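You operate a simulated robot arm through the tools that you are given. There is no shell and no other tool.

Carry out the task below with a simulated two-armed robot. There is one attempt and no reset: what you move stays moved.

JOB
Take the cap off the white bottle that says "blue dye" on the long table and lay it down there. Take the yellow cap and leave it in the grey tub on the long table. Put two of the rings from the counter under the pegboard on the shelf of the side table. Press the washer power button to switch it off. Shut the third counter drawer that stands open. Shut the fourth counter door that stands open. Put one of the flasks from the island top by the phone on the island top left of the sink. Press the phone two key three times. Put the purple brush on the island top behind the shelf. Press the orange button to switch it off. Switch the green switch on. Close the bottom far drawer. Close the care door. Fetch the black roll and set it on the purple tray. The order is free. Set down upright: flask, black roll.

The check looks at the end state, three seconds after you hand in, the way a careful person would. Anything else that was tipped, shoved, dropped, spilled or broken makes it a failure. Lids that push on must go on centred and level and be pressed home; caps that screw on are set level and turned clockwise until they are tight.

ROBOT AND FRAMES
Two 7-joint arms with two-finger parallel grippers on one trunk, on a base that drives. Base frame: it is fixed to the floor where the robot stands at the start and does not move with it; the origin is under the middle of the robot, x ahead of it, y to its left, z up; the surface under the hand at the start is at about z = 860. Units: mm, rad, N and s.
The left shoulder is at the start at [50, 165, 1205], the right one opposite. With the tool pointing down near the work surface each hand reaches from about 180 to 680 mm from the robot's upright axis, wherever it stands, measured 20 degrees to its own side. Places, roughly: black roll (6x6x8 cm) [6600, -2900, 900]; bottom far drawer [4300, 1500, 200]; care door [6900, 900, 500]; flask [3250, -1000, 1000]; fourth counter door [4800, -2500, 400]; green switch [4200, 900, 1000]; grey tub (12x12x10 cm) [500, -1200, 900]; island top behind the shelf [4100, 800, 900]; island top left of the sink [3200, 1500, 900]; orange button [4200, 400, 1000]; phone two key [3100, -800, 900]; purple brush (8x4x12 cm) [4000, -1000, 900]; purple tray [6500, -3000, 1000]; ring [7000, -250, 1000]; shelf of the side table [5900, 3600, 300]; third counter drawer [5300, -2700, 800]; washer power button [6800, 300, 800]; white bottle [500, -250, 1000]; yellow cap (4x4x2 cm) [600, -1400, 900]. Payload 3.91 kg a hand.
The tool frame of a hand sits at the grasp point between the pads (the TCP): z along the fingers, y along the line on which they close. The tips reach 30 mm beyond it. Largest opening 110 mm; finger width 20, thickness 10; the body of the gripper, 48 by 112 mm, starts 55 mm behind the TCP.
Orientation is told as [roll, pitch, yaw] about the base's x, y, z axes, in that order, counted from this pose: with the fingers straight down and closing along the base's y, the tool's x points along the base's -x, its y along +y and its z along -z.

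CONTROLS
- The arms move only by the tool play_rows. It takes "left_series", "right_series" or both (then of equal length, played together; a hand with none holds still); each is a list that holds one entry, the list of rows, each a list of 6 numbers: the shift along the tool's x, y, z in units of 40 mm (1.0 is 40 mm), then the turn, a rotation vector about the tool's x, y, z in units of 8 degrees (1.0 is 8 degrees). In form: [[[tx, ty, tz, rx, ry, rz], ...]]. A call has 1 to 20 rows; each row shifts and turns the commanded pose from where the row before left it, along the tool's axes as they then stand. "left_jaw" and "right_jaw" are, for a hand that has rows, the finger opening in mm, from 0 to 110, set as the call begins (left out, the last holds). A call with a number of a shift or a turn outside -1 to 1 is refused whole. Rows are played at 5 a second. More than 50 mm and 0.15 rad between two rows, or a gripper value outside its range, and nothing of the call is played. Where a pose cannot be reached the arm comes as near as it can. A force on the tool above 40 N (or 10 N above the force at the start of the call, whichever is more), or a blocked arm, ends the call early, and 0.2 s more pass. Each finger travels about 45 mm/s and halts on what it meets, pressing with about 39 N; the grip force reading is that of the motor and also rises with nothing between the fingers. The clock runs only during rows and for 0.2 s after the last one: add rows that do not move to give the fingers time. It gives the time, the measured TCP pose, the force on the tool (base axes), the opening and the grip force at its end, in the units of the frame above (readings bear some noise), with the torque about the TCP (base axes, N m) and any sound that the robot's microphone picked up.
- Cameras (640 x 400 px; columns grow to the right, rows downward): "scene" is now at [116.5, -15.7, 1379.9]; the picture's right is [-0.16, -0.99, 0.00], its down [-0.52, 0.09, -0.85] and it looks along [0.84, -0.14, -0.53] (base axes); focal length 272 px, centre (320, 200). "left" rides on the left gripper at [72, -17, -103] in its tool frame; the picture's right is [0.23, 0.97, 0.00], its down [-0.76, 0.18, -0.62] and it looks along [-0.61, 0.14, 0.78] (tool axes); focal length 222 px, centre (320, 200). "right" rides on the right gripper at [72, 17, -103] in its tool frame; the picture's right is [-0.23, 0.97, 0.00], its down [-0.76, -0.18, -0.62] and it looks along [-0.61, -0.14, 0.78] (tool axes); focal length 222 px, centre (320, 200). There is no depth. A picture from a camera that has moved, and an enlarged one, comes with that camera's place and axes in the base frame and with its lens.
- capture(camera): a new picture of that camera. It takes no simulated time.
- raise_lower(by): slides the trunk up (or, below 0, down) by that many mm; the arms and the scene camera ride with it, the base frame stays. It gives what a move gives, with no picture.
- base_move(legs): drives the robot by 1 to 6 legs, each [ahead, left, turn to the left] in mm, mm and rad, along the robot's own axes; the way and the turn of a leg run together, so that a leg with both is an arc; at most 1500 mm and 3.142 rad a leg. The arms and the cameras ride along, it lands a little off, and it stops where it bumps. It gives what a move gives.
- aim_head(pan, tilt): turns the head with the scene camera to pan (to the left, within 1.396 rad either way) and tilt (down, from -0.506 to 1.204), counted from straight ahead of the robot. It gives what a move gives.
- enlarge(camera, box): a new picture of the part [left, top, right, bottom] of that camera's present view, enlarged. It takes no simulated time.
- finish_job(): hands the job in; it is judged then, once.

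Nothing tells you exact positions but the pictures and the camera data. Unless the task says otherwise, let go and move clear before handing in.

The tools are called as a command line: name --argument value ..., lists and objects as JSON in quotes. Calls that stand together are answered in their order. play_rows: Moves the arms, as the interface text tells. Its arguments: {"type":"object","properties":{"left_series":{"type":"array"},"left_jaw":{"type":"number"},"right_series":{"type":"array"},"right_jaw":{"type":"number"}},"required":[]} The other tools are called the same way: raise_lower (by) slides the trunk up or down; base_move (legs) drives the base; aim_head (pan, tilt) turns the head that bears the scene camera; capture (camera) takes a picture; enlarge (camera, box) takes an enlarged picture of a part of a camera's view; finish_job () hands the job in.

At the start:

```text
time_s: 0.0
left_tool_pos: [394.3, 132.7, 1249.7]
left_tcp_rot: [0.0, 0.001, 0.001]
left_ft_force: [-0.2, 0.1, -0.3]
left_moment: [0.04, -0.03, 0.06]
left_opening: 109.9
left_finger_force: 0.1
right_tool_pos: [368.4, -193.7, 1167.0]
right_tcp_rot: [0.001, 0.0, 0.0]
right_ft_force: [-0.7, -0.8, 1.0]
right_moment: [0.04, 0.01, -0.02]
right_opening: 110.2
right_finger_force: 0.1
trunk travel left (down, up): [-425.0, 78.0]
robot x, y, heading: [-0.9, 1.3, 0.002]
head pan, tilt: [-0.162, 0.557]
```

scene: 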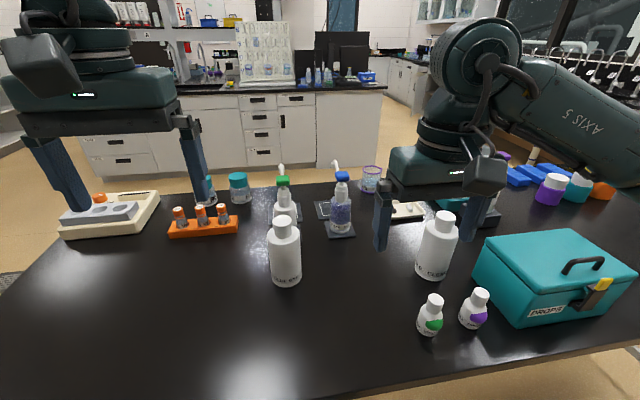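
right: 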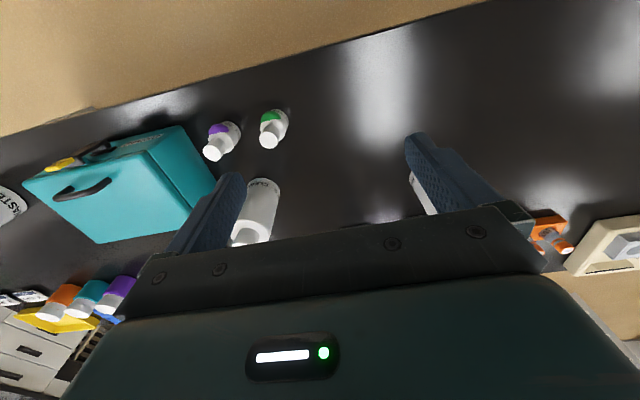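
left: 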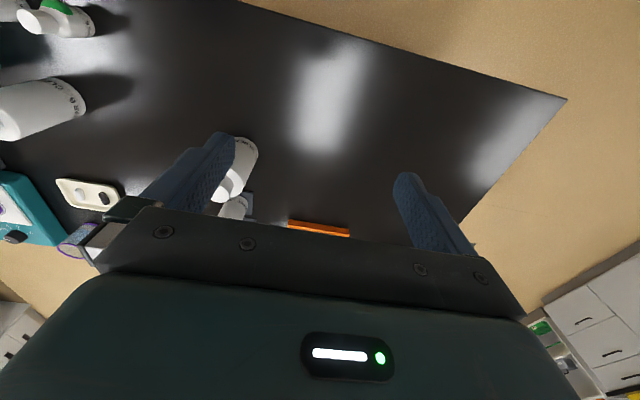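

I see a long black table with several white bottles, small bottles, a teal box and racks. I'll look closer to find the bottle labelled "blue dye" first.

enlarge --camera "scene" --box '[240, 180, 340, 300]'

enlarge --camera "scene" --box '[390, 190, 510, 340]'

aim_head --pan -1.0 --tilt 0.6

capture --camera "scene"

```text
3.33 times, centred on (290, 240) of scene
camera zoom: at [116.5, -15.7, 1379.9], right [-0.16, -0.99, 0.0], down [-0.52, 0.09, -0.85], along [0.84, -0.14, -0.53], focal length 908 px, centre (420, 67)
```

zoom: 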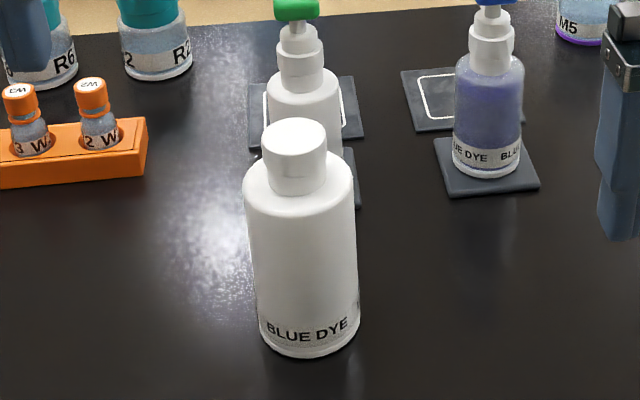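

```text
2.67 times, centred on (450, 265) of scene
camera zoom: at [116.5, -15.7, 1379.9], right [-0.16, -0.99, 0.0], down [-0.52, 0.09, -0.85], along [0.84, -0.14, -0.53], focal length 726 px, centre (-27, 27)
```

zoom: 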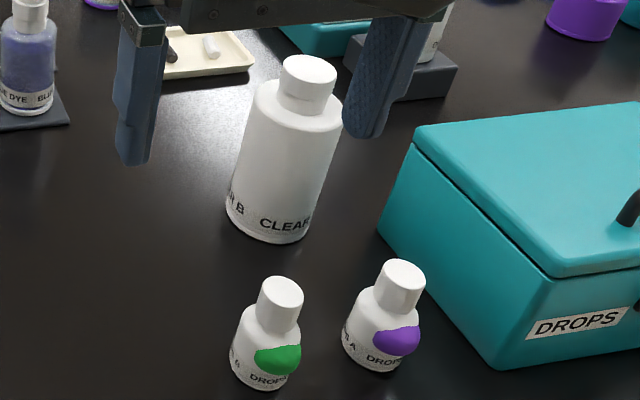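

```text
time_s: 1.2
left_tool_pos: [394.4, 132.2, 1248.4]
left_tcp_rot: [0.001, -0.002, 0.001]
left_ft_force: [0.2, 0.1, 0.3]
left_moment: [0.0, 0.01, -0.01]
left_opening: 109.8
left_finger_force: 0.0
right_tool_pos: [369.5, -194.0, 1167.0]
right_tcp_rot: [0.001, 0.001, 0.001]
right_ft_force: [0.0, 0.3, -0.1]
right_moment: [0.0, 0.05, -0.02]
right_opening: 110.2
right_finger_force: 0.0
trunk travel left (down, up): [-425.0, 78.0]
robot x, y, heading: [1.0, 0.4, 0.001]
head pan, tilt: [-1.0, 0.6]
```

```text
taken
camera scene: at [75.9, -75.5, 1376.1], right [-0.84, -0.54, 0.0], down [-0.31, 0.48, -0.83], along [0.45, -0.69, -0.56], focal length 272 px, centre (320, 200)
```

scene: 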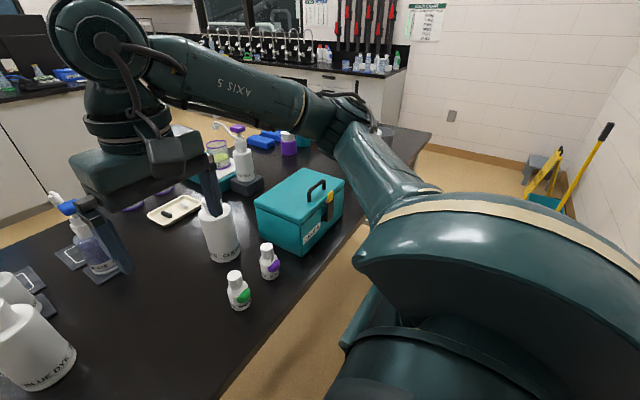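

The "BLUE DYE" white bottle stands around [580, -10] on the table, and the other white one says "CLEAR". I'll survey the room with the head before moving.

aim_head --pan 0.0 --tilt 0.1

capture --camera "scene"

aim_head --pan 0.9 --tilt 0.3

capture --camera "scene"

aim_head --pan -0.7 --tilt 0.1

capture --camera "scene"

aim_head --pan 0.0 --tilt 0.7

capture --camera "scene"

```text
time_s: 2.4
left_tool_pos: [395.7, 133.4, 1248.4]
left_tcp_rot: [-0.001, 0.001, 0.0]
left_ft_force: [-0.2, -0.1, 0.0]
left_moment: [0.03, 0.01, 0.02]
left_opening: 110.2
left_finger_force: 0.0
right_tool_pos: [369.3, -193.3, 1166.8]
right_tcp_rot: [-0.002, 0.0, 0.0]
right_ft_force: [0.2, 0.3, -1.0]
right_moment: [0.0, 0.01, -0.02]
right_opening: 110.2
right_finger_force: 0.0
trunk travel left (down, up): [-425.0, 78.0]
robot x, y, heading: [2.9, 3.0, -0.002]
head pan, tilt: [0.0, 0.099]
```

```text
taken
camera scene: at [120.2, -1.3, 1422.2], right [0.0, -1.0, 0.0], down [-0.1, 0.0, -0.99], along [0.99, 0.0, -0.1], focal length 272 px, centre (320, 200)
```

scene: 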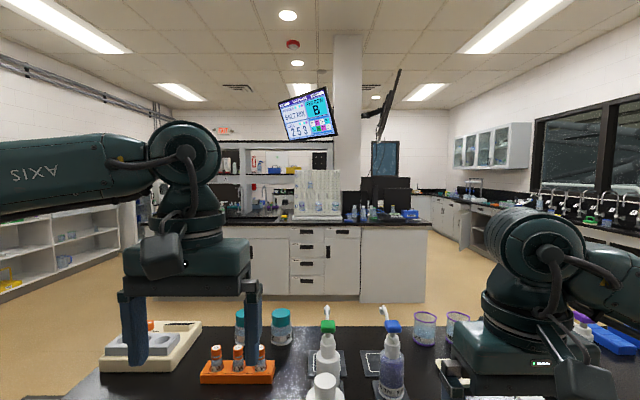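

```text
time_s: 3.6
left_tool_pos: [395.4, 133.9, 1247.9]
left_tcp_rot: [0.0, 0.0, 0.0]
left_ft_force: [-0.5, -0.4, 0.7]
left_moment: [0.01, 0.0, -0.02]
left_opening: 110.0
left_finger_force: 0.0
right_tool_pos: [369.5, -193.4, 1167.5]
right_tcp_rot: [-0.001, 0.0, -0.001]
right_ft_force: [-0.2, -0.2, -0.5]
right_moment: [0.03, 0.02, -0.01]
right_opening: 109.9
right_finger_force: 0.0
trunk travel left (down, up): [-425.0, 78.0]
robot x, y, heading: [-2.0, 0.9, -0.0]
head pan, tilt: [0.901, 0.3]
```

```text
taken
camera scene: at [86.2, 71.9, 1403.6], right [0.78, -0.62, 0.0], down [-0.18, -0.23, -0.96], along [0.59, 0.75, -0.3], focal length 272 px, centre (320, 200)
```

scene: 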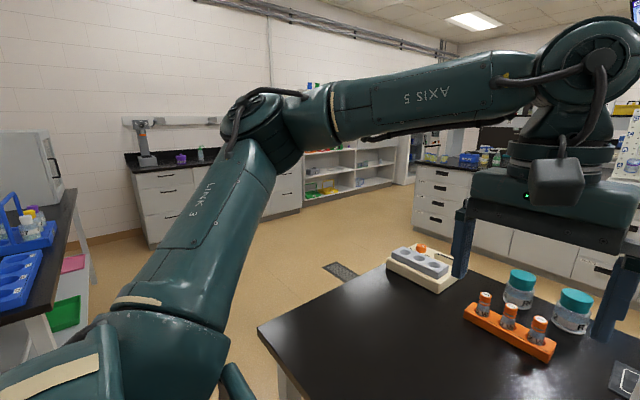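

```text
time_s: 5.3
left_tool_pos: [395.5, 131.9, 1248.2]
left_tcp_rot: [0.001, 0.001, -0.001]
left_ft_force: [0.2, -0.3, 0.1]
left_moment: [0.01, -0.02, 0.0]
left_opening: 110.1
left_finger_force: 0.0
right_tool_pos: [369.3, -193.8, 1167.0]
right_tcp_rot: [0.0, 0.0, 0.002]
right_ft_force: [0.3, 0.5, -0.1]
right_moment: [-0.02, 0.03, 0.0]
right_opening: 110.2
right_finger_force: 0.1
trunk travel left (down, up): [-425.0, 78.0]
robot x, y, heading: [-0.4, -0.8, -0.002]
head pan, tilt: [-0.7, 0.099]
```

```text
taken
camera scene: at [98.5, -60.4, 1422.2], right [-0.64, -0.77, 0.0], down [-0.08, 0.06, -0.99], along [0.76, -0.64, -0.1], focal length 272 px, centre (320, 200)
```

scene: 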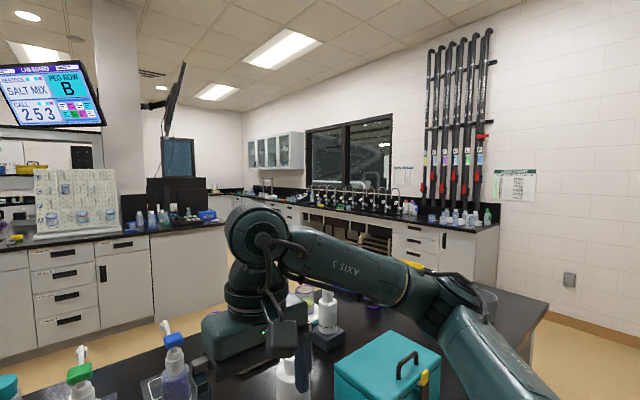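

```text
time_s: 6.4
left_tool_pos: [395.1, 132.2, 1248.6]
left_tcp_rot: [-0.001, 0.0, -0.001]
left_ft_force: [0.0, 0.5, -0.2]
left_moment: [-0.01, -0.04, 0.01]
left_opening: 109.8
left_finger_force: 0.0
right_tool_pos: [368.6, -194.5, 1166.9]
right_tcp_rot: [0.0, 0.0, 0.001]
right_ft_force: [-0.5, 0.0, 0.8]
right_moment: [-0.02, -0.03, -0.02]
right_opening: 109.7
right_finger_force: 0.1
trunk travel left (down, up): [-425.0, 78.0]
robot x, y, heading: [-0.2, 1.9, 0.0]
head pan, tilt: [0.0, 0.7]
```

```text
taken
camera scene: at [113.1, -1.3, 1367.5], right [0.0, -1.0, 0.0], down [-0.64, 0.0, -0.77], along [0.77, 0.0, -0.64], focal length 272 px, centre (320, 200)
```

scene: 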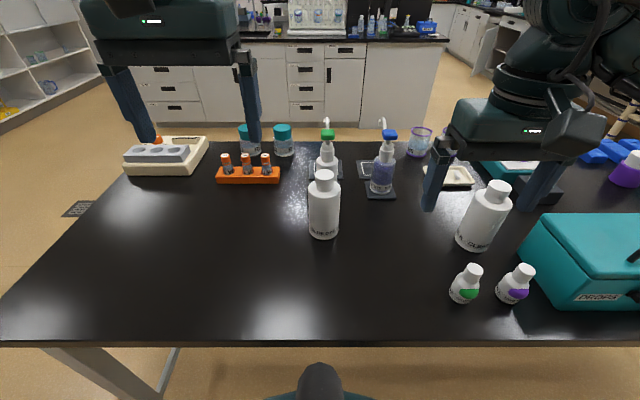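

The blue dye bottle is near [588, -10] with its cap top at about z=1050. I'll zoom in to measure it before reaching.

enlarge --camera "scene" --box '[284, 160, 364, 245]'

capture --camera "left"

capture --camera "right"

```text
4.71 times, centred on (324, 202) of scene
camera zoom: at [113.1, -1.3, 1367.5], right [0.0, -1.0, 0.0], down [-0.64, 0.0, -0.77], along [0.77, 0.0, -0.64], focal length 1282 px, centre (301, 188)
```

zoom: 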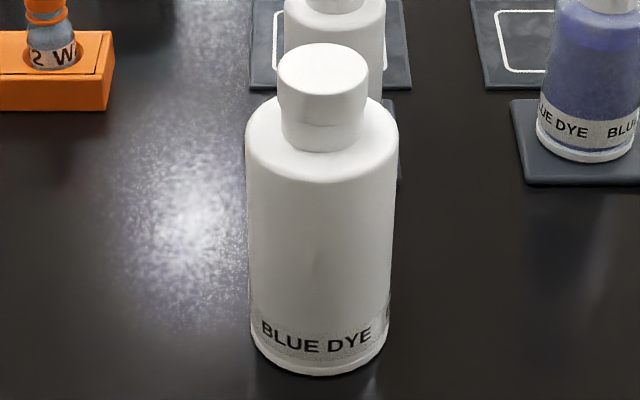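

```text
taken
camera left: at [322.4, 116.3, 1352.6], right [-0.23, 0.97, 0.0], down [0.76, 0.18, 0.62], along [0.61, 0.14, -0.78], focal length 222 px, centre (320, 200)
```

left: 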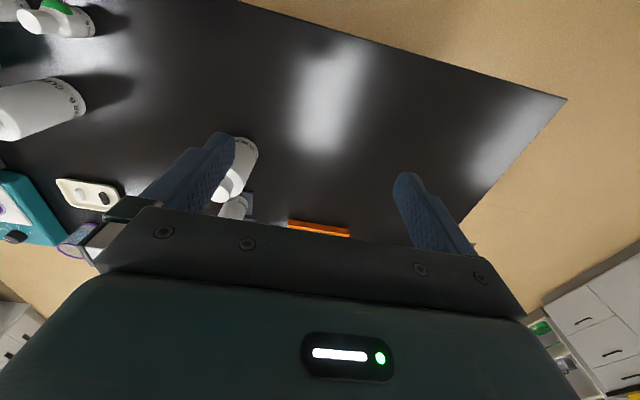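

```text
taken
camera right: at [296.9, -176.5, 1269.4], right [0.23, 0.97, 0.0], down [0.76, -0.18, 0.62], along [0.61, -0.14, -0.78], focal length 222 px, centre (320, 200)
```

right: 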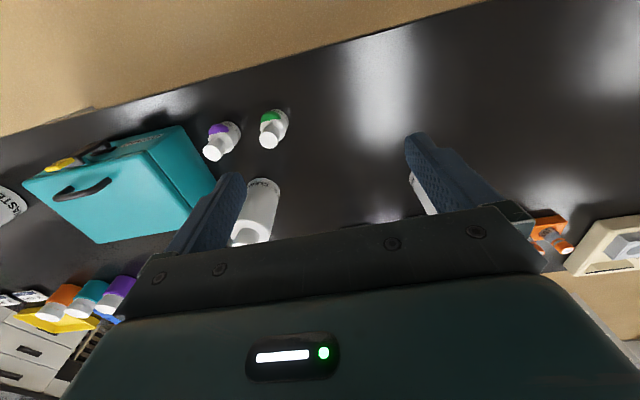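

The bottle axis is about (600, -11), with the cap top near z=1029 and the cap roughly 41 mm wide. I'll bring the right hand above it at a safe height and move the left aside.

play_rows --right_series '[[[-0.825, 0.654, 0, 0, 0, 0], [-0.825, 0.654, 0, 0, 0, 0], [-0.825, 0.654, 0, 0, 0, 0], [-0.825, 0.654, 0, 0, 0, 0], [-0.825, 0.654, 0, 0, 0, 0], [-0.825, 0.654, 0, 0, 0, 0], [-0.825, 0.654, 0, 0, 0, 0], [0, 0, 0, 0, 0, 0]]]' --left_series '[[[0, 0.43, 0, 0, 0, 0], [0, 0.43, 0, 0, 0, 0], [0, 0.43, 0, 0, 0, 0], [0, 0.43, 0, 0, 0, 0], [0, 0.43, 0, 0, 0, 0], [0, 0.43, 0, 0, 0, 0], [0, 0.43, 0, 0, 0, 0], [0, 0, 0, 0, 0, 0]]]'

capture --camera "right"

capture --camera "scene"

```text
time_s: 8.2
left_tool_pos: [394.8, 252.4, 1248.9]
left_tcp_rot: [0.001, -0.001, 0.001]
left_ft_force: [-0.9, 0.0, 0.3]
left_moment: [-0.01, 0.02, -0.02]
left_opening: 109.9
left_finger_force: 0.0
right_tool_pos: [598.1, -12.2, 1167.2]
right_tcp_rot: [0.002, -0.003, 0.0]
right_ft_force: [-0.1, -0.9, -0.5]
right_moment: [-0.02, 0.0, 0.0]
right_opening: 109.7
right_finger_force: 0.0
trunk travel left (down, up): [-425.0, 78.0]
robot x, y, heading: [-1.7, -0.4, -0.001]
head pan, tilt: [0.0, 0.7]
```

```text
taken
camera right: at [526.6, 4.3, 1269.1], right [0.23, 0.97, 0.0], down [0.76, -0.18, 0.62], along [0.61, -0.14, -0.78], focal length 222 px, centre (320, 200)
```

right: 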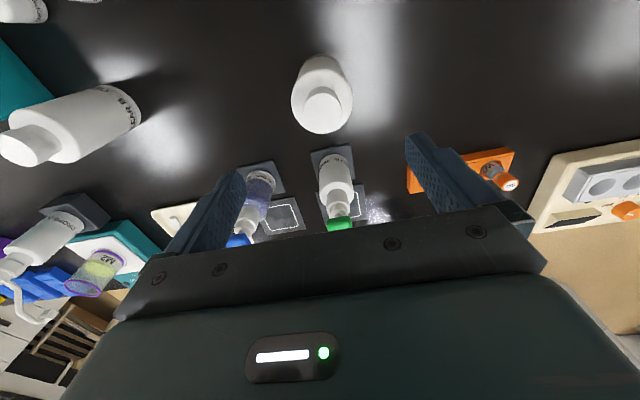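

```text
taken
camera scene: at [113.4, -3.1, 1367.4], right [0.0, -1.0, 0.0], down [-0.64, 0.0, -0.76], along [0.76, 0.0, -0.64], focal length 272 px, centre (320, 200)
```

scene: 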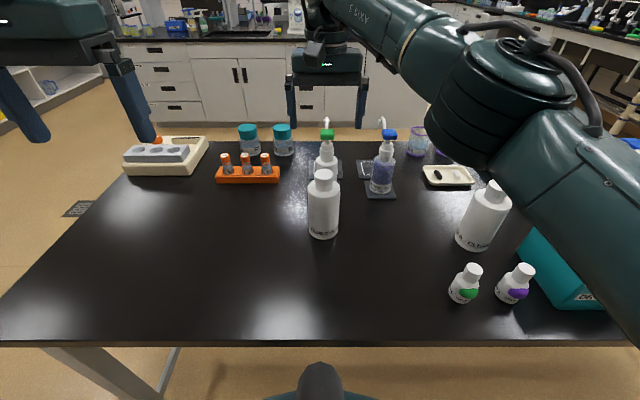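

The right hand is above the bottle; I'll zoom its camera on the cap to refine the centre.

enlarge --camera "right" --box '[270, 40, 380, 150]'

enlarge --camera "scene" --box '[284, 160, 364, 245]'

```text
3.64 times, centred on (325, 95) of right
camera zoom: at [526.6, 4.3, 1269.1], right [0.23, 0.97, 0.0], down [0.76, -0.18, 0.62], along [0.61, -0.14, -0.78], focal length 808 px, centre (302, 582)
```

zoom: 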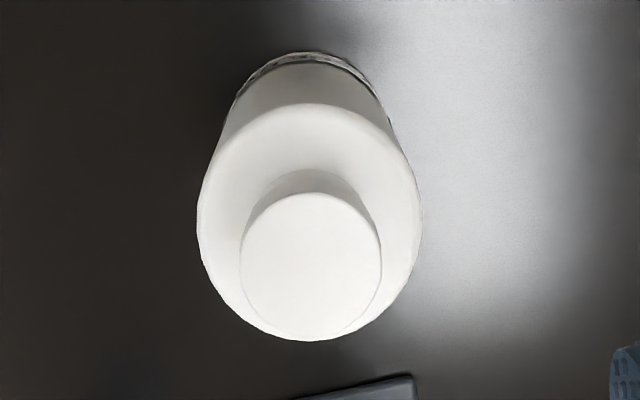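

```text
4.71 times, centred on (324, 202) of scene
camera zoom: at [113.4, -3.1, 1367.4], right [0.0, -1.0, 0.0], down [-0.64, 0.0, -0.76], along [0.76, 0.0, -0.64], focal length 1282 px, centre (301, 188)
```

zoom: 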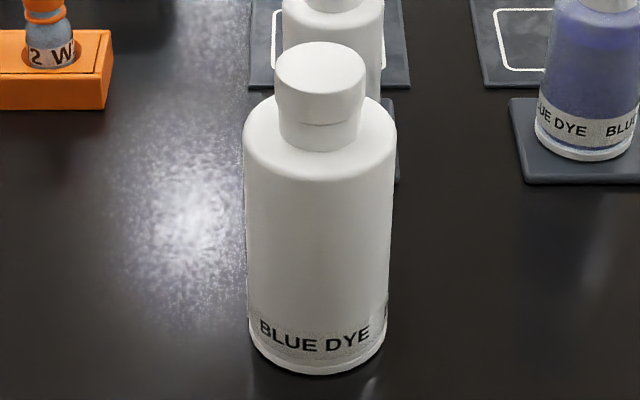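

The cap centre is at (600, -10), right under the hand. I'll descend until the pads surround only the cap and close.

play_rows --right_series '[[[-0.05, 0.05, 0.78, 0, 0, 0], [0, 0, 0.78, 0, 0, 0], [0, 0, 0.78, 0, 0, 0], [0, 0, 0.76, 0, 0, 0], [0, 0, 0, 0, 0, 0]]]'

enlarge --camera "scene" --box '[264, 140, 384, 245]'

```text
time_s: 9.4
left_tool_pos: [394.3, 254.5, 1248.8]
left_tcp_rot: [0.002, 0.0, -0.001]
left_ft_force: [-0.5, 1.0, -0.3]
left_moment: [0.0, -0.01, -0.04]
left_opening: 110.0
left_finger_force: 0.0
right_tool_pos: [600.0, -5.1, 1041.7]
right_tcp_rot: [0.001, -0.002, 0.0]
right_ft_force: [-1.0, 0.0, -0.2]
right_moment: [0.01, 0.02, 0.0]
right_opening: 110.2
right_finger_force: 0.1
trunk travel left (down, up): [-425.0, 78.0]
robot x, y, heading: [-1.0, 2.6, 0.002]
head pan, tilt: [0.0, 0.7]
```

```text
3.81 times, centred on (324, 192) of scene
camera zoom: at [112.9, -1.2, 1367.5], right [0.0, -1.0, 0.0], down [-0.64, 0.0, -0.77], along [0.77, 0.0, -0.64], focal length 1037 px, centre (305, 229)
```

zoom: 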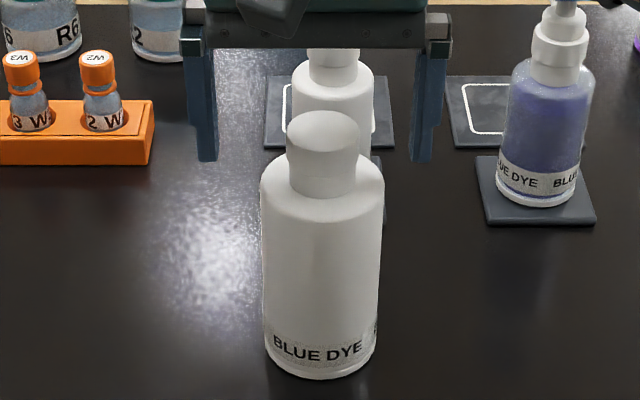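

The hand sits about 5 mm left of the cap axis, so I'll correct that and then close gently on the cap.

play_rows --right_series '[[[0, -0.11, 0, 0, 0, 0], [0, 0, 0, 0, 0, 0]]]'

play_rows --right_series '[[[0, 0, 0, 0, 0, 0], [0, 0, 0, 0, 0, 0], [0, 0, 0, 0, 0, 0], [0, 0, 0, 0, 0, 0], [0, 0, 0, 0, 0, 0], [0, 0, 0, 0, 0, 0]]]' --right_jaw 36

enlarge --camera "scene" --box '[264, 140, 384, 245]'

```text
time_s: 10.0
left_tool_pos: [394.3, 254.6, 1247.5]
left_tcp_rot: [0.001, 0.0, -0.001]
left_ft_force: [0.0, 0.4, -0.3]
left_moment: [0.0, 0.02, 0.03]
left_opening: 109.8
left_finger_force: 0.0
right_tool_pos: [599.4, -9.5, 1041.3]
right_tcp_rot: [0.0, -0.001, 0.0]
right_ft_force: [-1.0, -0.2, 0.1]
right_moment: [-0.01, -0.02, -0.01]
right_opening: 110.1
right_finger_force: 0.1
trunk travel left (down, up): [-425.0, 78.0]
robot x, y, heading: [-1.6, -0.1, 0.002]
head pan, tilt: [0.0, 0.7]
```

```text
time_s: 11.4
left_tool_pos: [395.0, 254.4, 1247.1]
left_tcp_rot: [-0.001, -0.001, 0.0]
left_ft_force: [-0.2, -0.1, 1.3]
left_moment: [0.0, 0.0, -0.01]
left_opening: 110.0
left_finger_force: 0.0
right_tool_pos: [600.1, -11.3, 1041.2]
right_tcp_rot: [0.001, 0.0, 0.001]
right_ft_force: [0.6, 1.2, 0.8]
right_moment: [0.02, 0.0, 0.03]
right_opening: 39.9
right_finger_force: 39.2
trunk travel left (down, up): [-425.0, 78.0]
robot x, y, heading: [1.0, -2.6, 0.0]
head pan, tilt: [0.0, 0.7]
```

```text
3.81 times, centred on (324, 192) of scene
camera zoom: at [113.1, -1.2, 1367.4], right [0.0, -1.0, 0.0], down [-0.64, 0.0, -0.76], along [0.76, 0.0, -0.64], focal length 1037 px, centre (305, 229)
```

zoom: 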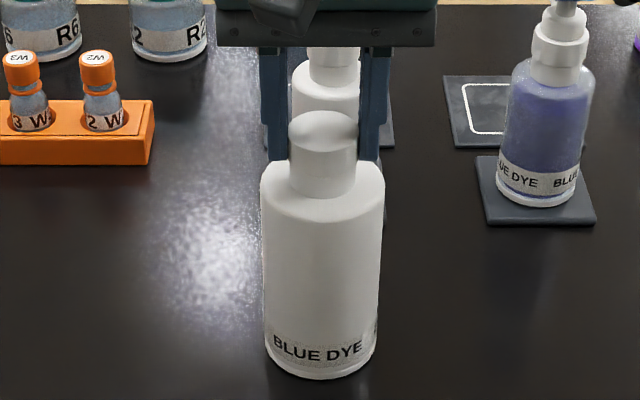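

The jaw closed at 39.9 mm on the cap. I'll twist 16° counter-clockwise and check whether the bottle turns along.

play_rows --right_series '[[[0, 0, 0, 0, 0, -1], [0, 0, 0, 0, 0, -1], [0, 0, 0, 0, 0, 0]]]'

enlarge --camera "scene" --box '[264, 140, 384, 245]'

```text
time_s: 12.2
left_tool_pos: [395.0, 253.6, 1248.8]
left_tcp_rot: [0.0, 0.001, 0.001]
left_ft_force: [-1.1, -0.4, -0.6]
left_moment: [0.02, 0.02, -0.03]
left_opening: 110.1
left_finger_force: 0.0
right_tool_pos: [602.0, -12.7, 1044.1]
right_tcp_rot: [0.0, 0.001, 0.28]
right_ft_force: [0.6, -1.4, -0.7]
right_moment: [-0.11, 0.0, 0.06]
right_opening: 39.6
right_finger_force: 39.5
trunk travel left (down, up): [-425.0, 78.0]
robot x, y, heading: [2.6, 1.4, 0.005]
head pan, tilt: [0.0, 0.7]
```

```text
3.81 times, centred on (324, 192) of scene
camera zoom: at [113.2, -1.4, 1367.4], right [0.0, -1.0, 0.0], down [-0.64, 0.0, -0.76], along [0.76, 0.0, -0.64], focal length 1037 px, centre (305, 229)
```

zoom: 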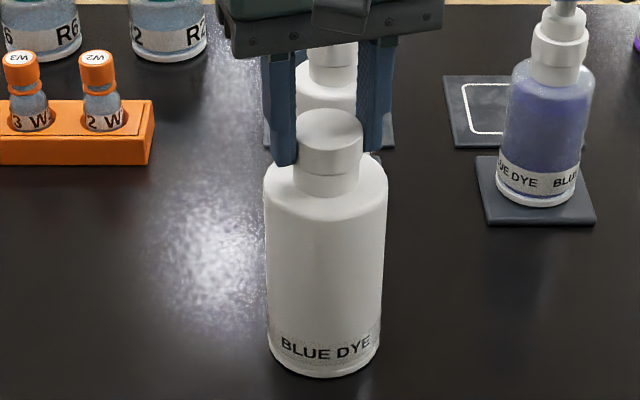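

The bottle turned only about 5° while the hand turned 16°. I'll keep twisting to see whether the cap is coming loose.

play_rows --right_series '[[[0, 0, 0, 0, 0, -1], [0, 0, 0, 0, 0, -1], [0, 0, 0, 0, 0, -1], [0, 0, 0, 0, 0, 0]]]'

enlarge --camera "scene" --box '[264, 140, 384, 245]'

```text
time_s: 13.1
left_tool_pos: [394.3, 254.4, 1248.8]
left_tcp_rot: [0.0, 0.001, 0.001]
left_ft_force: [0.0, 0.3, -0.5]
left_moment: [0.01, 0.01, 0.01]
left_opening: 109.7
left_finger_force: 0.0
right_tool_pos: [594.8, -20.6, 1042.4]
right_tcp_rot: [0.0, -0.021, 0.632]
right_ft_force: [-4.1, 0.0, 16.8]
right_moment: [-0.35, 1.04, 0.02]
right_opening: 39.4
right_finger_force: 39.0
right hand out of reach, approached as far as the arm can: row 3
trunk travel left (down, up): [-425.0, 78.0]
robot x, y, heading: [-0.8, -1.0, -0.002]
head pan, tilt: [0.0, 0.7]
stopped in row 4 (right hand): the force on the tool passed its limit at 42 N (the readings are from after the stop); the commanded pose is now the measured one
```

```text
3.81 times, centred on (324, 192) of scene
camera zoom: at [112.2, -0.9, 1367.5], right [0.0, -1.0, 0.0], down [-0.64, 0.0, -0.77], along [0.77, 0.0, -0.64], focal length 1037 px, centre (305, 229)
```

zoom: 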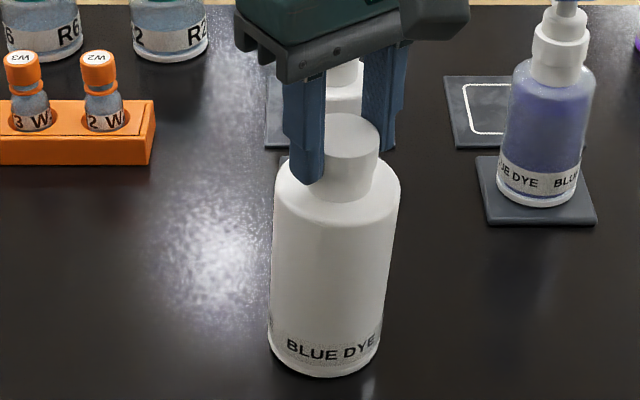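

The hand hit its wrist limit and leaned the bottle slightly. I'll bring the hand back over the bottle axis before letting go.

play_rows --right_series '[[[-0.12, 0.04, 0, 0, 0, 0.25], [-0.12, 0.04, 0, 0, 0, 0.25], [0, 0, 0, 0, 0, 0]]]'

enlarge --camera "scene" --box '[264, 140, 384, 245]'

```text
time_s: 13.9
left_tool_pos: [393.0, 253.8, 1248.9]
left_tcp_rot: [0.0, -0.002, -0.001]
left_ft_force: [-1.1, 1.0, 0.4]
left_moment: [0.02, -0.02, 0.01]
left_opening: 110.1
left_finger_force: 0.1
right_tool_pos: [597.6, -13.9, 1040.8]
right_tcp_rot: [0.0, -0.019, 0.559]
right_ft_force: [-1.2, -0.9, 14.7]
right_moment: [-0.67, 0.85, -0.01]
right_opening: 39.6
right_finger_force: 39.2
trunk travel left (down, up): [-425.0, 78.0]
robot x, y, heading: [-0.8, 4.1, 0.002]
head pan, tilt: [0.0, 0.7]
```

```text
3.81 times, centred on (324, 192) of scene
camera zoom: at [111.4, -1.0, 1367.6], right [0.0, -1.0, 0.0], down [-0.64, 0.0, -0.77], along [0.77, 0.0, -0.64], focal length 1037 px, centre (305, 229)
```

zoom: 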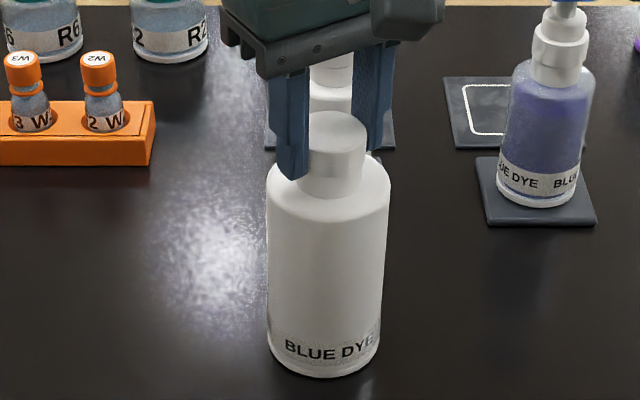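

The bottle is almost upright again, so I'll release it and lift the hand clear.

play_rows --right_series '[[[0, 0, 0, 0, 0, 0], [0, 0, 0, 0, 0, 0], [0, 0, 0, 0, 0, 0], [0, 0, 0, 0, 0, 0]]]' --right_jaw 80

play_rows --right_series '[[[0, 0, -0.9, 0, 0, 0.9], [0, 0, -0.9, 0, 0, 0.9], [0, 0, -0.9, 0, 0, 0.9], [0, 0, 0, 0, 0, 0.9], [0, 0, 0, 0, 0, 0.9], [0, 0, 0, 0, 0, 0]]]'

enlarge --camera "scene" --box '[264, 140, 384, 245]'

capture --camera "right"

```text
time_s: 14.9
left_tool_pos: [394.6, 255.2, 1248.9]
left_tcp_rot: [-0.001, -0.001, 0.0]
left_ft_force: [0.1, -0.7, 1.1]
left_moment: [0.01, 0.01, 0.01]
left_opening: 109.9
left_finger_force: 0.0
right_tool_pos: [600.8, -13.5, 1039.5]
right_tcp_rot: [0.0, -0.018, 0.562]
right_ft_force: [0.4, 0.8, 0.7]
right_moment: [-0.01, 0.0, 0.02]
right_opening: 80.2
right_finger_force: 0.0
trunk travel left (down, up): [-425.0, 78.0]
robot x, y, heading: [0.4, -1.4, -0.0]
head pan, tilt: [0.0, 0.7]
```

```text
time_s: 16.3
left_tool_pos: [395.2, 253.8, 1248.5]
left_tcp_rot: [0.001, 0.0, -0.001]
left_ft_force: [-0.2, 0.7, 0.1]
left_moment: [0.0, 0.0, -0.01]
left_opening: 109.8
left_finger_force: 0.1
right_tool_pos: [596.5, -13.7, 1146.9]
right_tcp_rot: [0.011, -0.013, -0.07]
right_ft_force: [0.2, -0.3, 0.2]
right_moment: [0.01, 0.01, 0.05]
right_opening: 80.1
right_finger_force: 0.1
trunk travel left (down, up): [-425.0, 78.0]
robot x, y, heading: [2.1, 3.4, -0.002]
head pan, tilt: [0.0, 0.7]
```

```text
3.81 times, centred on (324, 192) of scene
camera zoom: at [113.2, -1.1, 1367.4], right [0.0, -1.0, 0.0], down [-0.64, 0.0, -0.76], along [0.76, 0.0, -0.64], focal length 1037 px, centre (305, 229)
```

zoom: 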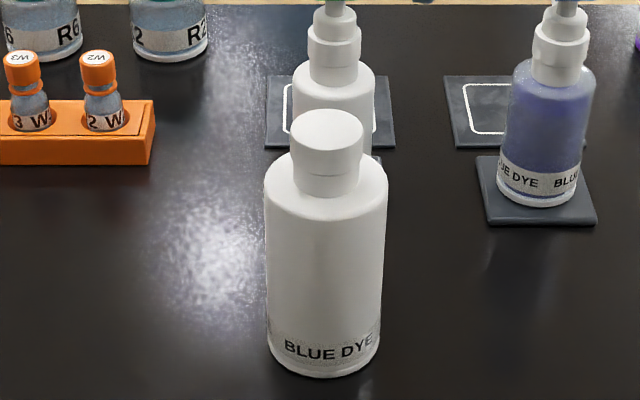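

```text
taken
camera right: at [524.5, 7.4, 1247.7], right [0.29, 0.96, 0.01], down [0.74, -0.24, 0.63], along [0.61, -0.18, -0.78], focal length 222 px, centre (320, 200)
```

right: 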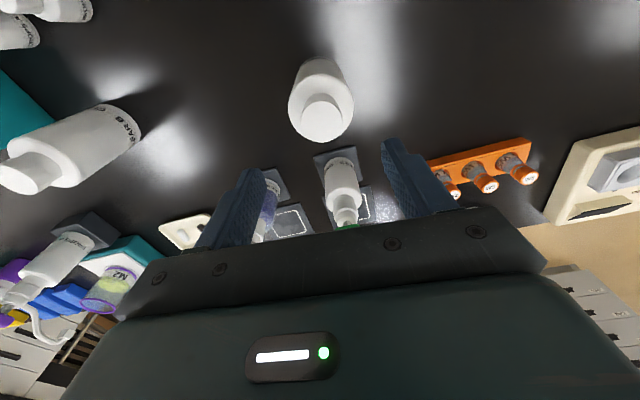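

The bottle stands upright again, turned about 11°. I'll refine the cap position and wind the wrist the other way to get a long twist.

enlarge --camera "right" --box '[270, 50, 370, 150]'

play_rows --right_series '[[[0, 0, 0, 0, 0, 1], [0, 0, 0, 0, 0, 1], [0, 0, 0, 0, 0, 1], [0, 0, 0, 0, 0, 1], [0, 0, 0, 0, 0, 1], [0, 0, 0, 0, 0, 1], [0, 0, 0, 0, 0, 1], [0, 0, 0, 0, 0, 1], [0, 0, 0, 0, 0, 0]]]'

capture --camera "right"

capture --camera "scene"

```text
4.00 times, centred on (320, 100) of right
camera zoom: at [524.5, 7.4, 1247.7], right [0.29, 0.96, 0.01], down [0.74, -0.24, 0.63], along [0.61, -0.18, -0.78], focal length 888 px, centre (320, 600)
```

zoom: 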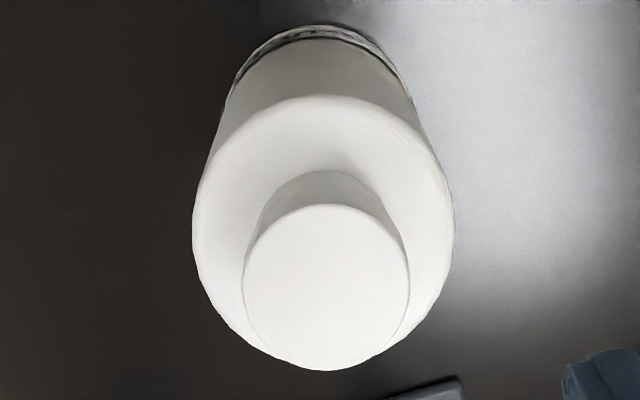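

```text
time_s: 18.3
left_tool_pos: [394.4, 256.0, 1247.6]
left_tcp_rot: [0.0, -0.001, 0.0]
left_ft_force: [-0.7, -0.5, 0.4]
left_moment: [-0.02, -0.03, 0.0]
left_opening: 110.1
left_finger_force: 0.1
right_tool_pos: [597.2, -15.2, 1148.0]
right_tcp_rot: [0.017, 0.003, -1.186]
right_ft_force: [0.6, 0.3, -0.2]
right_moment: [0.0, -0.02, 0.0]
right_opening: 80.0
right_finger_force: 0.1
trunk travel left (down, up): [-425.0, 78.0]
robot x, y, heading: [-3.7, 2.2, -0.007]
head pan, tilt: [0.0, 0.7]
```

```text
taken
camera right: at [584.7, 58.0, 1250.4], right [0.99, 0.16, 0.02], down [0.11, -0.78, 0.62], along [0.11, -0.61, -0.79], focal length 222 px, centre (320, 200)
```

right: 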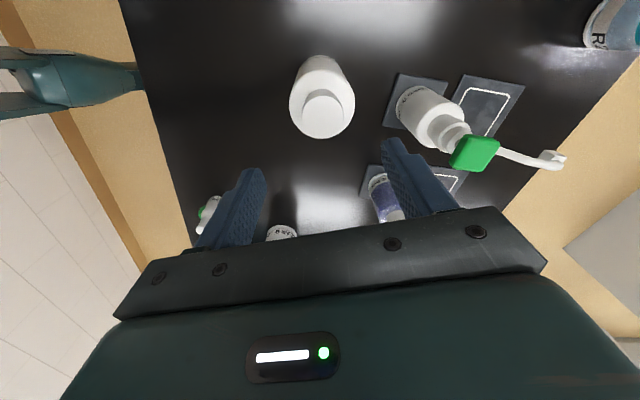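

```text
taken
camera scene: at [113.1, -1.0, 1367.5], right [0.0, -1.0, 0.0], down [-0.64, 0.0, -0.76], along [0.76, 0.0, -0.64], focal length 272 px, centre (320, 200)
```

scene: 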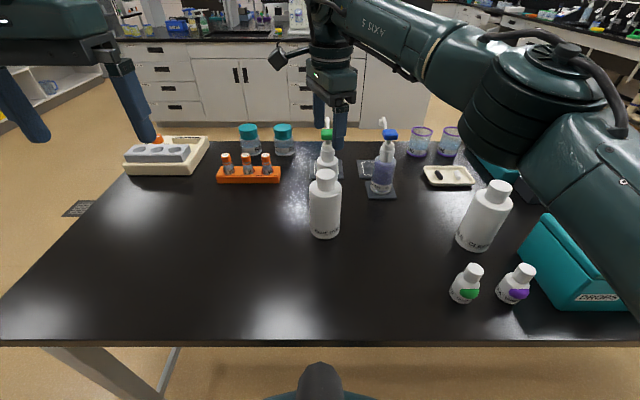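

The wrist is wound back to yaw -1.19. I'll descend, grip the cap and twist about 88° counter-clockwise.

play_rows --right_series '[[[0.02, 0.11, 0.67, 0, 0, 0], [0, 0, 0.67, 0, 0, 0], [0, 0, 0.67, 0, 0, 0], [0, 0, 0.67, 0, 0, 0], [0, 0, 0, 0, 0, 0]]]'

capture --camera "right"

enlarge --camera "scene" --box '[264, 140, 384, 245]'

```text
time_s: 19.5
left_tool_pos: [394.8, 254.6, 1249.8]
left_tcp_rot: [0.0, 0.001, -0.002]
left_ft_force: [0.1, -0.1, 0.6]
left_moment: [0.01, -0.02, 0.02]
left_opening: 110.1
left_finger_force: 0.0
right_tool_pos: [603.8, -8.7, 1039.4]
right_tcp_rot: [0.018, 0.003, -1.182]
right_ft_force: [0.5, 0.7, -0.2]
right_moment: [0.01, 0.0, -0.01]
right_opening: 80.0
right_finger_force: 0.0
trunk travel left (down, up): [-425.0, 78.0]
robot x, y, heading: [-1.3, 3.6, -0.001]
head pan, tilt: [0.0, 0.7]
```

```text
taken
camera right: at [591.9, 63.7, 1141.4], right [0.99, 0.16, 0.02], down [0.11, -0.78, 0.62], along [0.11, -0.61, -0.79], focal length 222 px, centre (320, 200)
```

right: 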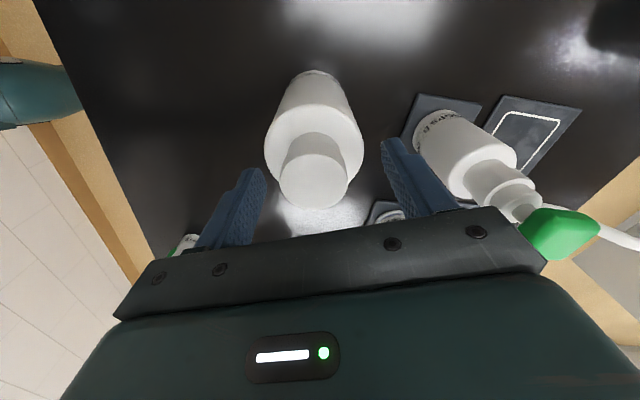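

```text
3.81 times, centred on (324, 192) of scene
camera zoom: at [113.0, -0.9, 1367.5], right [0.0, -1.0, 0.0], down [-0.64, 0.0, -0.77], along [0.77, 0.0, -0.64], focal length 1037 px, centre (305, 229)
```

zoom: 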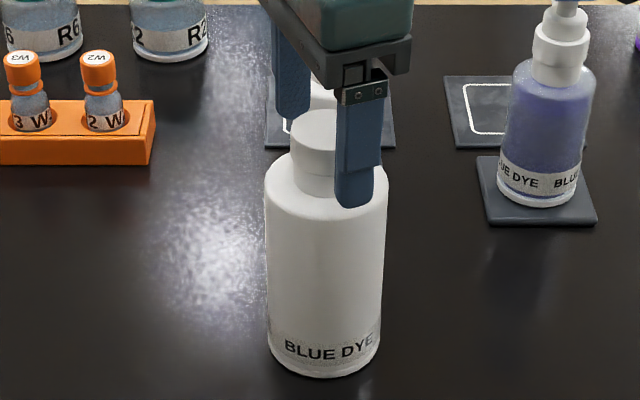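

The cap is about 3–4 mm off along the closing direction. I'll correct that, close, and twist.

play_rows --right_series '[[[0, -0.09, 0, 0, 0, 0], [0, 0, 0, 0, 0, 0], [0, 0, 0, 0, 0, 0], [0, 0, 0, 0, 0, 0], [0, 0, 0, 0, 0, 0]]]' --right_jaw 36

play_rows --right_series '[[[0, 0, 0, 0, 0, -1], [0, 0, 0, 0, 0, -1], [0, 0, -0.003, 0, 0, -1], [0, 0, -0.003, 0, 0, -1], [0, 0, -0.003, 0, 0, -1], [0, 0, -0.003, 0, 0, -1], [0, 0, 0, 0, 0, 0]]]'

enlarge --camera "scene" --box '[264, 140, 384, 245]'

```text
time_s: 20.7
left_tool_pos: [394.3, 255.0, 1248.2]
left_tcp_rot: [0.001, 0.0, 0.0]
left_ft_force: [0.8, 0.3, 0.4]
left_moment: [-0.01, -0.01, 0.0]
left_opening: 109.9
left_finger_force: 0.0
right_tool_pos: [600.4, -11.3, 1038.6]
right_tcp_rot: [0.016, 0.004, -1.185]
right_ft_force: [-1.0, -0.1, -0.3]
right_moment: [-0.01, 0.03, 0.02]
right_opening: 40.7
right_finger_force: 39.0
trunk travel left (down, up): [-425.0, 78.0]
robot x, y, heading: [1.1, 1.1, 0.002]
head pan, tilt: [0.0, 0.7]
```

```text
time_s: 22.3
left_tool_pos: [394.6, 253.4, 1249.1]
left_tcp_rot: [0.0, -0.001, 0.0]
left_ft_force: [0.4, 0.1, 0.7]
left_moment: [0.02, 0.0, 0.01]
left_opening: 109.9
left_finger_force: 0.0
right_tool_pos: [602.2, -13.4, 1040.0]
right_tcp_rot: [0.015, -0.01, -0.343]
right_ft_force: [0.0, 0.4, -1.8]
right_moment: [0.06, 0.13, -0.01]
right_opening: 40.4
right_finger_force: 38.9
trunk travel left (down, up): [-425.0, 78.0]
robot x, y, heading: [1.4, 1.0, -0.0]
head pan, tilt: [0.0, 0.7]
```

```text
3.81 times, centred on (324, 192) of scene
camera zoom: at [113.3, -1.0, 1367.4], right [0.0, -1.0, 0.0], down [-0.64, 0.0, -0.76], along [0.76, 0.0, -0.64], focal length 1037 px, centre (305, 229)
```

zoom: 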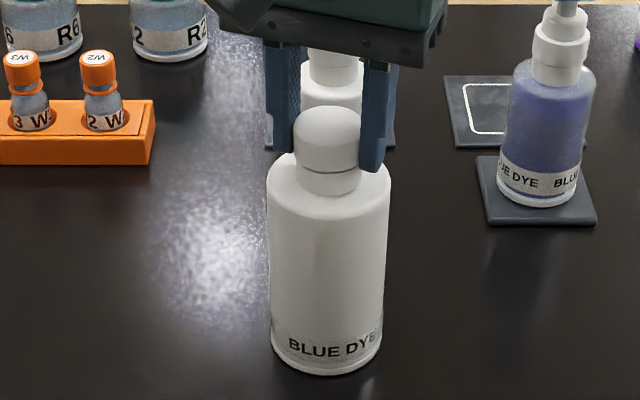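

A gap is now opening under the cap and the bottle stays still, so it is unscrewing. I'll continue the twist.

play_rows --right_series '[[[0, 0, -0.003, 0, 0, -1], [0, 0, -0.003, 0, 0, -1], [0, 0, -0.003, 0, 0, -1], [0, 0, -0.003, 0, 0, -1], [0, 0, 0, 0, 0, -0.6], [0, 0, 0, 0, 0, 0]]]'

enlarge --camera "scene" --box '[264, 140, 384, 245]'

```text
time_s: 23.7
left_tool_pos: [394.9, 254.8, 1249.4]
left_tcp_rot: [0.0, 0.0, 0.0]
left_ft_force: [0.4, 0.6, 0.3]
left_moment: [0.0, 0.03, -0.01]
left_opening: 109.9
left_finger_force: 0.0
right_tool_pos: [602.7, -13.2, 1040.5]
right_tcp_rot: [0.006, -0.019, 0.298]
right_ft_force: [1.8, -0.1, -1.0]
right_moment: [0.08, -0.08, -0.01]
right_opening: 40.5
right_finger_force: 39.2
trunk travel left (down, up): [-425.0, 78.0]
robot x, y, heading: [7.3, -3.7, -0.002]
head pan, tilt: [0.0, 0.7]
```

```text
3.81 times, centred on (324, 192) of scene
camera zoom: at [113.3, -1.0, 1367.4], right [0.0, -1.0, 0.0], down [-0.64, 0.0, -0.76], along [0.76, 0.0, -0.64], focal length 1037 px, centre (305, 229)
```

zoom: 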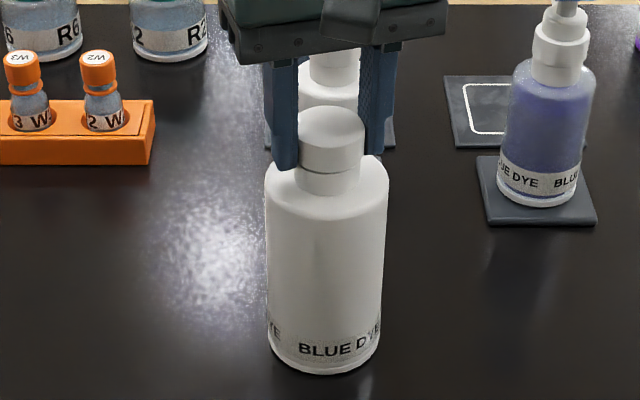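

The bottle turned a bit this time. I'll test with a small 6 mm lift whether the cap is free.

play_rows --right_series '[[[0, 0, -0.08, 0, 0, 0], [0, 0, -0.08, 0, 0, 0], [0, 0, 0, 0, 0, 0]]]'

enlarge --camera "scene" --box '[264, 140, 384, 245]'

```text
time_s: 24.5
left_tool_pos: [395.6, 254.7, 1247.6]
left_tcp_rot: [0.0, 0.0, 0.0]
left_ft_force: [-0.7, 0.9, 0.2]
left_moment: [-0.01, 0.0, 0.02]
left_opening: 110.0
left_finger_force: 0.1
right_tool_pos: [600.7, -13.0, 1046.9]
right_tcp_rot: [0.006, -0.016, 0.298]
right_ft_force: [0.1, 0.3, -4.1]
right_moment: [0.04, -0.01, -0.02]
right_opening: 40.5
right_finger_force: 39.4
trunk travel left (down, up): [-425.0, 78.0]
robot x, y, heading: [-1.2, -0.1, 0.002]
head pan, tilt: [0.0, 0.7]
```

```text
3.81 times, centred on (324, 192) of scene
camera zoom: at [113.5, -1.0, 1367.4], right [0.0, -1.0, 0.0], down [-0.64, 0.0, -0.76], along [0.76, 0.0, -0.64], focal length 1037 px, centre (305, 229)
```

zoom: 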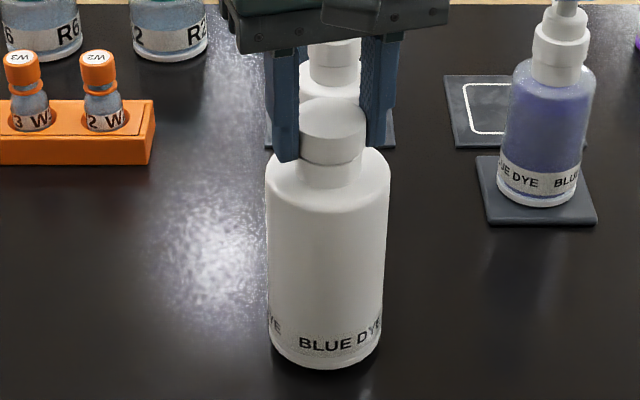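

The cap still holds the whole bottle, so I'll set it back down and do more turning cycles.

play_rows --right_series '[[[0, 0, 0.08, 0, 0, 0], [0, 0, 0.08, 0, 0, 0], [0, 0, 0, 0, 0, 0]]]'

play_rows --right_series '[[[0, 0, 0, 0, 0, 0], [0, 0, 0, 0, 0, 0], [0, 0, 0, 0, 0, 1], [0, 0, 0, 0, 0, 1], [0, 0, 0, 0, 0, 1], [0, 0, 0, 0, 0, 1], [0, 0, 0, 0, 0, 1], [0, 0, 0, 0, 0, 1], [0, 0, 0, 0, 0, 1], [0, 0, 0, 0, 0, 1], [0, 0, 0, 0, 0, 1], [0, 0, 0, 0, 0, 1], [0, 0, 0, 0, 0, 0.5], [0, 0, 0, 0, 0, 0]]]' --right_jaw 62

enlarge --camera "scene" --box '[264, 140, 384, 245]'

capture --camera "right"

```text
time_s: 25.3
left_tool_pos: [394.0, 253.9, 1248.4]
left_tcp_rot: [0.002, 0.0, 0.001]
left_ft_force: [0.5, 0.3, 0.8]
left_moment: [0.01, -0.02, 0.0]
left_opening: 110.0
left_finger_force: 0.0
right_tool_pos: [600.4, -10.8, 1041.3]
right_tcp_rot: [0.005, -0.019, 0.296]
right_ft_force: [0.9, -1.1, -1.8]
right_moment: [-0.07, 0.02, 0.02]
right_opening: 40.4
right_finger_force: 39.6
trunk travel left (down, up): [-425.0, 78.0]
robot x, y, heading: [-1.5, -2.9, -0.004]
head pan, tilt: [0.0, 0.7]
```

```text
time_s: 28.3
left_tool_pos: [393.7, 254.3, 1249.2]
left_tcp_rot: [-0.002, 0.0, -0.002]
left_ft_force: [0.4, -0.5, 0.9]
left_moment: [-0.04, 0.02, 0.02]
left_opening: 110.1
left_finger_force: 0.0
right_tool_pos: [599.2, -14.4, 1040.7]
right_tcp_rot: [0.017, 0.004, -1.171]
right_ft_force: [-0.2, 0.3, 0.0]
right_moment: [-0.01, -0.02, 0.0]
right_opening: 62.0
right_finger_force: 0.1
trunk travel left (down, up): [-425.0, 78.0]
robot x, y, heading: [3.4, 0.6, -0.001]
head pan, tilt: [0.0, 0.7]
```

```text
3.81 times, centred on (324, 192) of scene
camera zoom: at [113.1, -1.0, 1367.5], right [0.0, -1.0, 0.0], down [-0.64, 0.0, -0.76], along [0.76, 0.0, -0.64], focal length 1037 px, centre (305, 229)
```

zoom: 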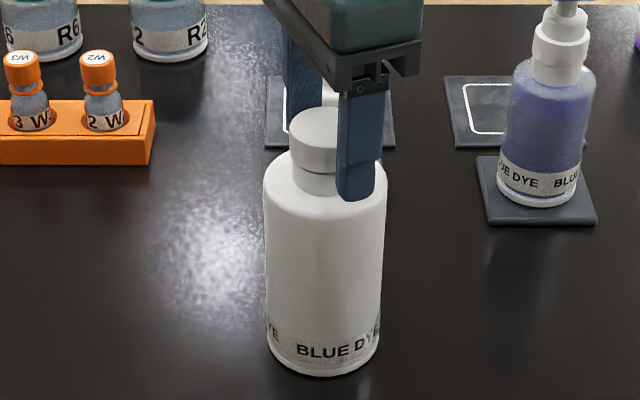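

```text
taken
camera right: at [586.4, 59.5, 1142.7], right [0.99, 0.17, 0.02], down [0.12, -0.78, 0.62], along [0.12, -0.61, -0.79], focal length 222 px, centre (320, 200)
```

right: 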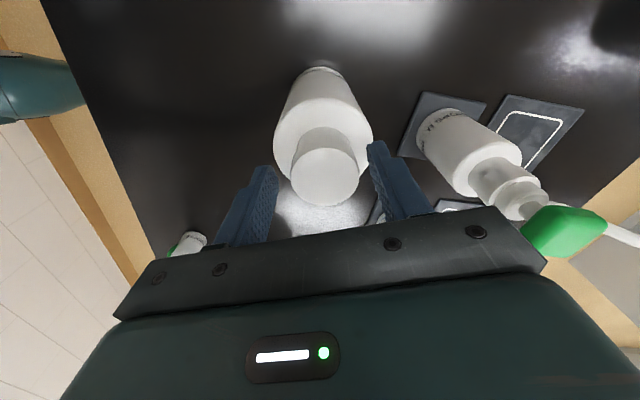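

The cap is centred between the fingers at yaw -1.17. Closing and twisting another cycle.

play_rows --right_series '[[[0, 0, 0, 0, 0, 0], [0, 0, 0, 0, 0, 0], [0, 0, 0, 0, 0, 0], [0, 0, 0, 0, 0, -1], [0, 0, 0, 0, 0, -1], [0, 0, -0.003, 0, 0, -1], [0, 0, -0.003, 0, 0, -1], [0, 0, -0.003, 0, 0, -1], [0, 0, -0.003, 0, 0, -1], [0, 0, -0.003, 0, 0, -1], [0, 0, -0.003, 0, 0, -1], [0, 0, -0.003, 0, 0, -1], [0, 0, 0, 0, 0, -1], [0, 0, 0, 0, 0, -0.5], [0, 0, 0, 0, 0, 0]]]' --right_jaw 36

enlarge --camera "scene" --box '[264, 140, 384, 245]'

```text
time_s: 31.5
left_tool_pos: [393.5, 254.4, 1247.6]
left_tcp_rot: [0.0, 0.0, 0.0]
left_ft_force: [0.0, -0.2, 0.1]
left_moment: [0.03, 0.0, 0.02]
left_opening: 110.1
left_finger_force: 0.1
right_tool_pos: [598.8, -12.6, 1041.6]
right_tcp_rot: [0.006, -0.016, 0.299]
right_ft_force: [1.0, 1.2, -1.2]
right_moment: [0.05, 0.05, -0.01]
right_opening: 39.4
right_finger_force: 38.5
trunk travel left (down, up): [-425.0, 78.0]
robot x, y, heading: [3.7, 1.3, 0.001]
head pan, tilt: [0.0, 0.7]
```

```text
3.81 times, centred on (324, 192) of scene
camera zoom: at [113.3, -1.0, 1367.4], right [0.0, -1.0, 0.0], down [-0.64, 0.0, -0.76], along [0.76, 0.0, -0.64], focal length 1037 px, centre (305, 229)
```

zoom: 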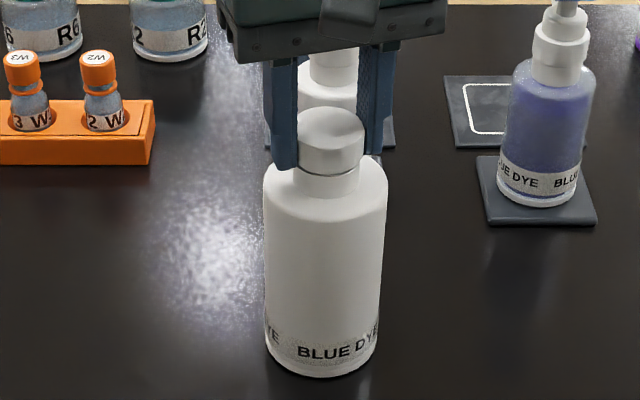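

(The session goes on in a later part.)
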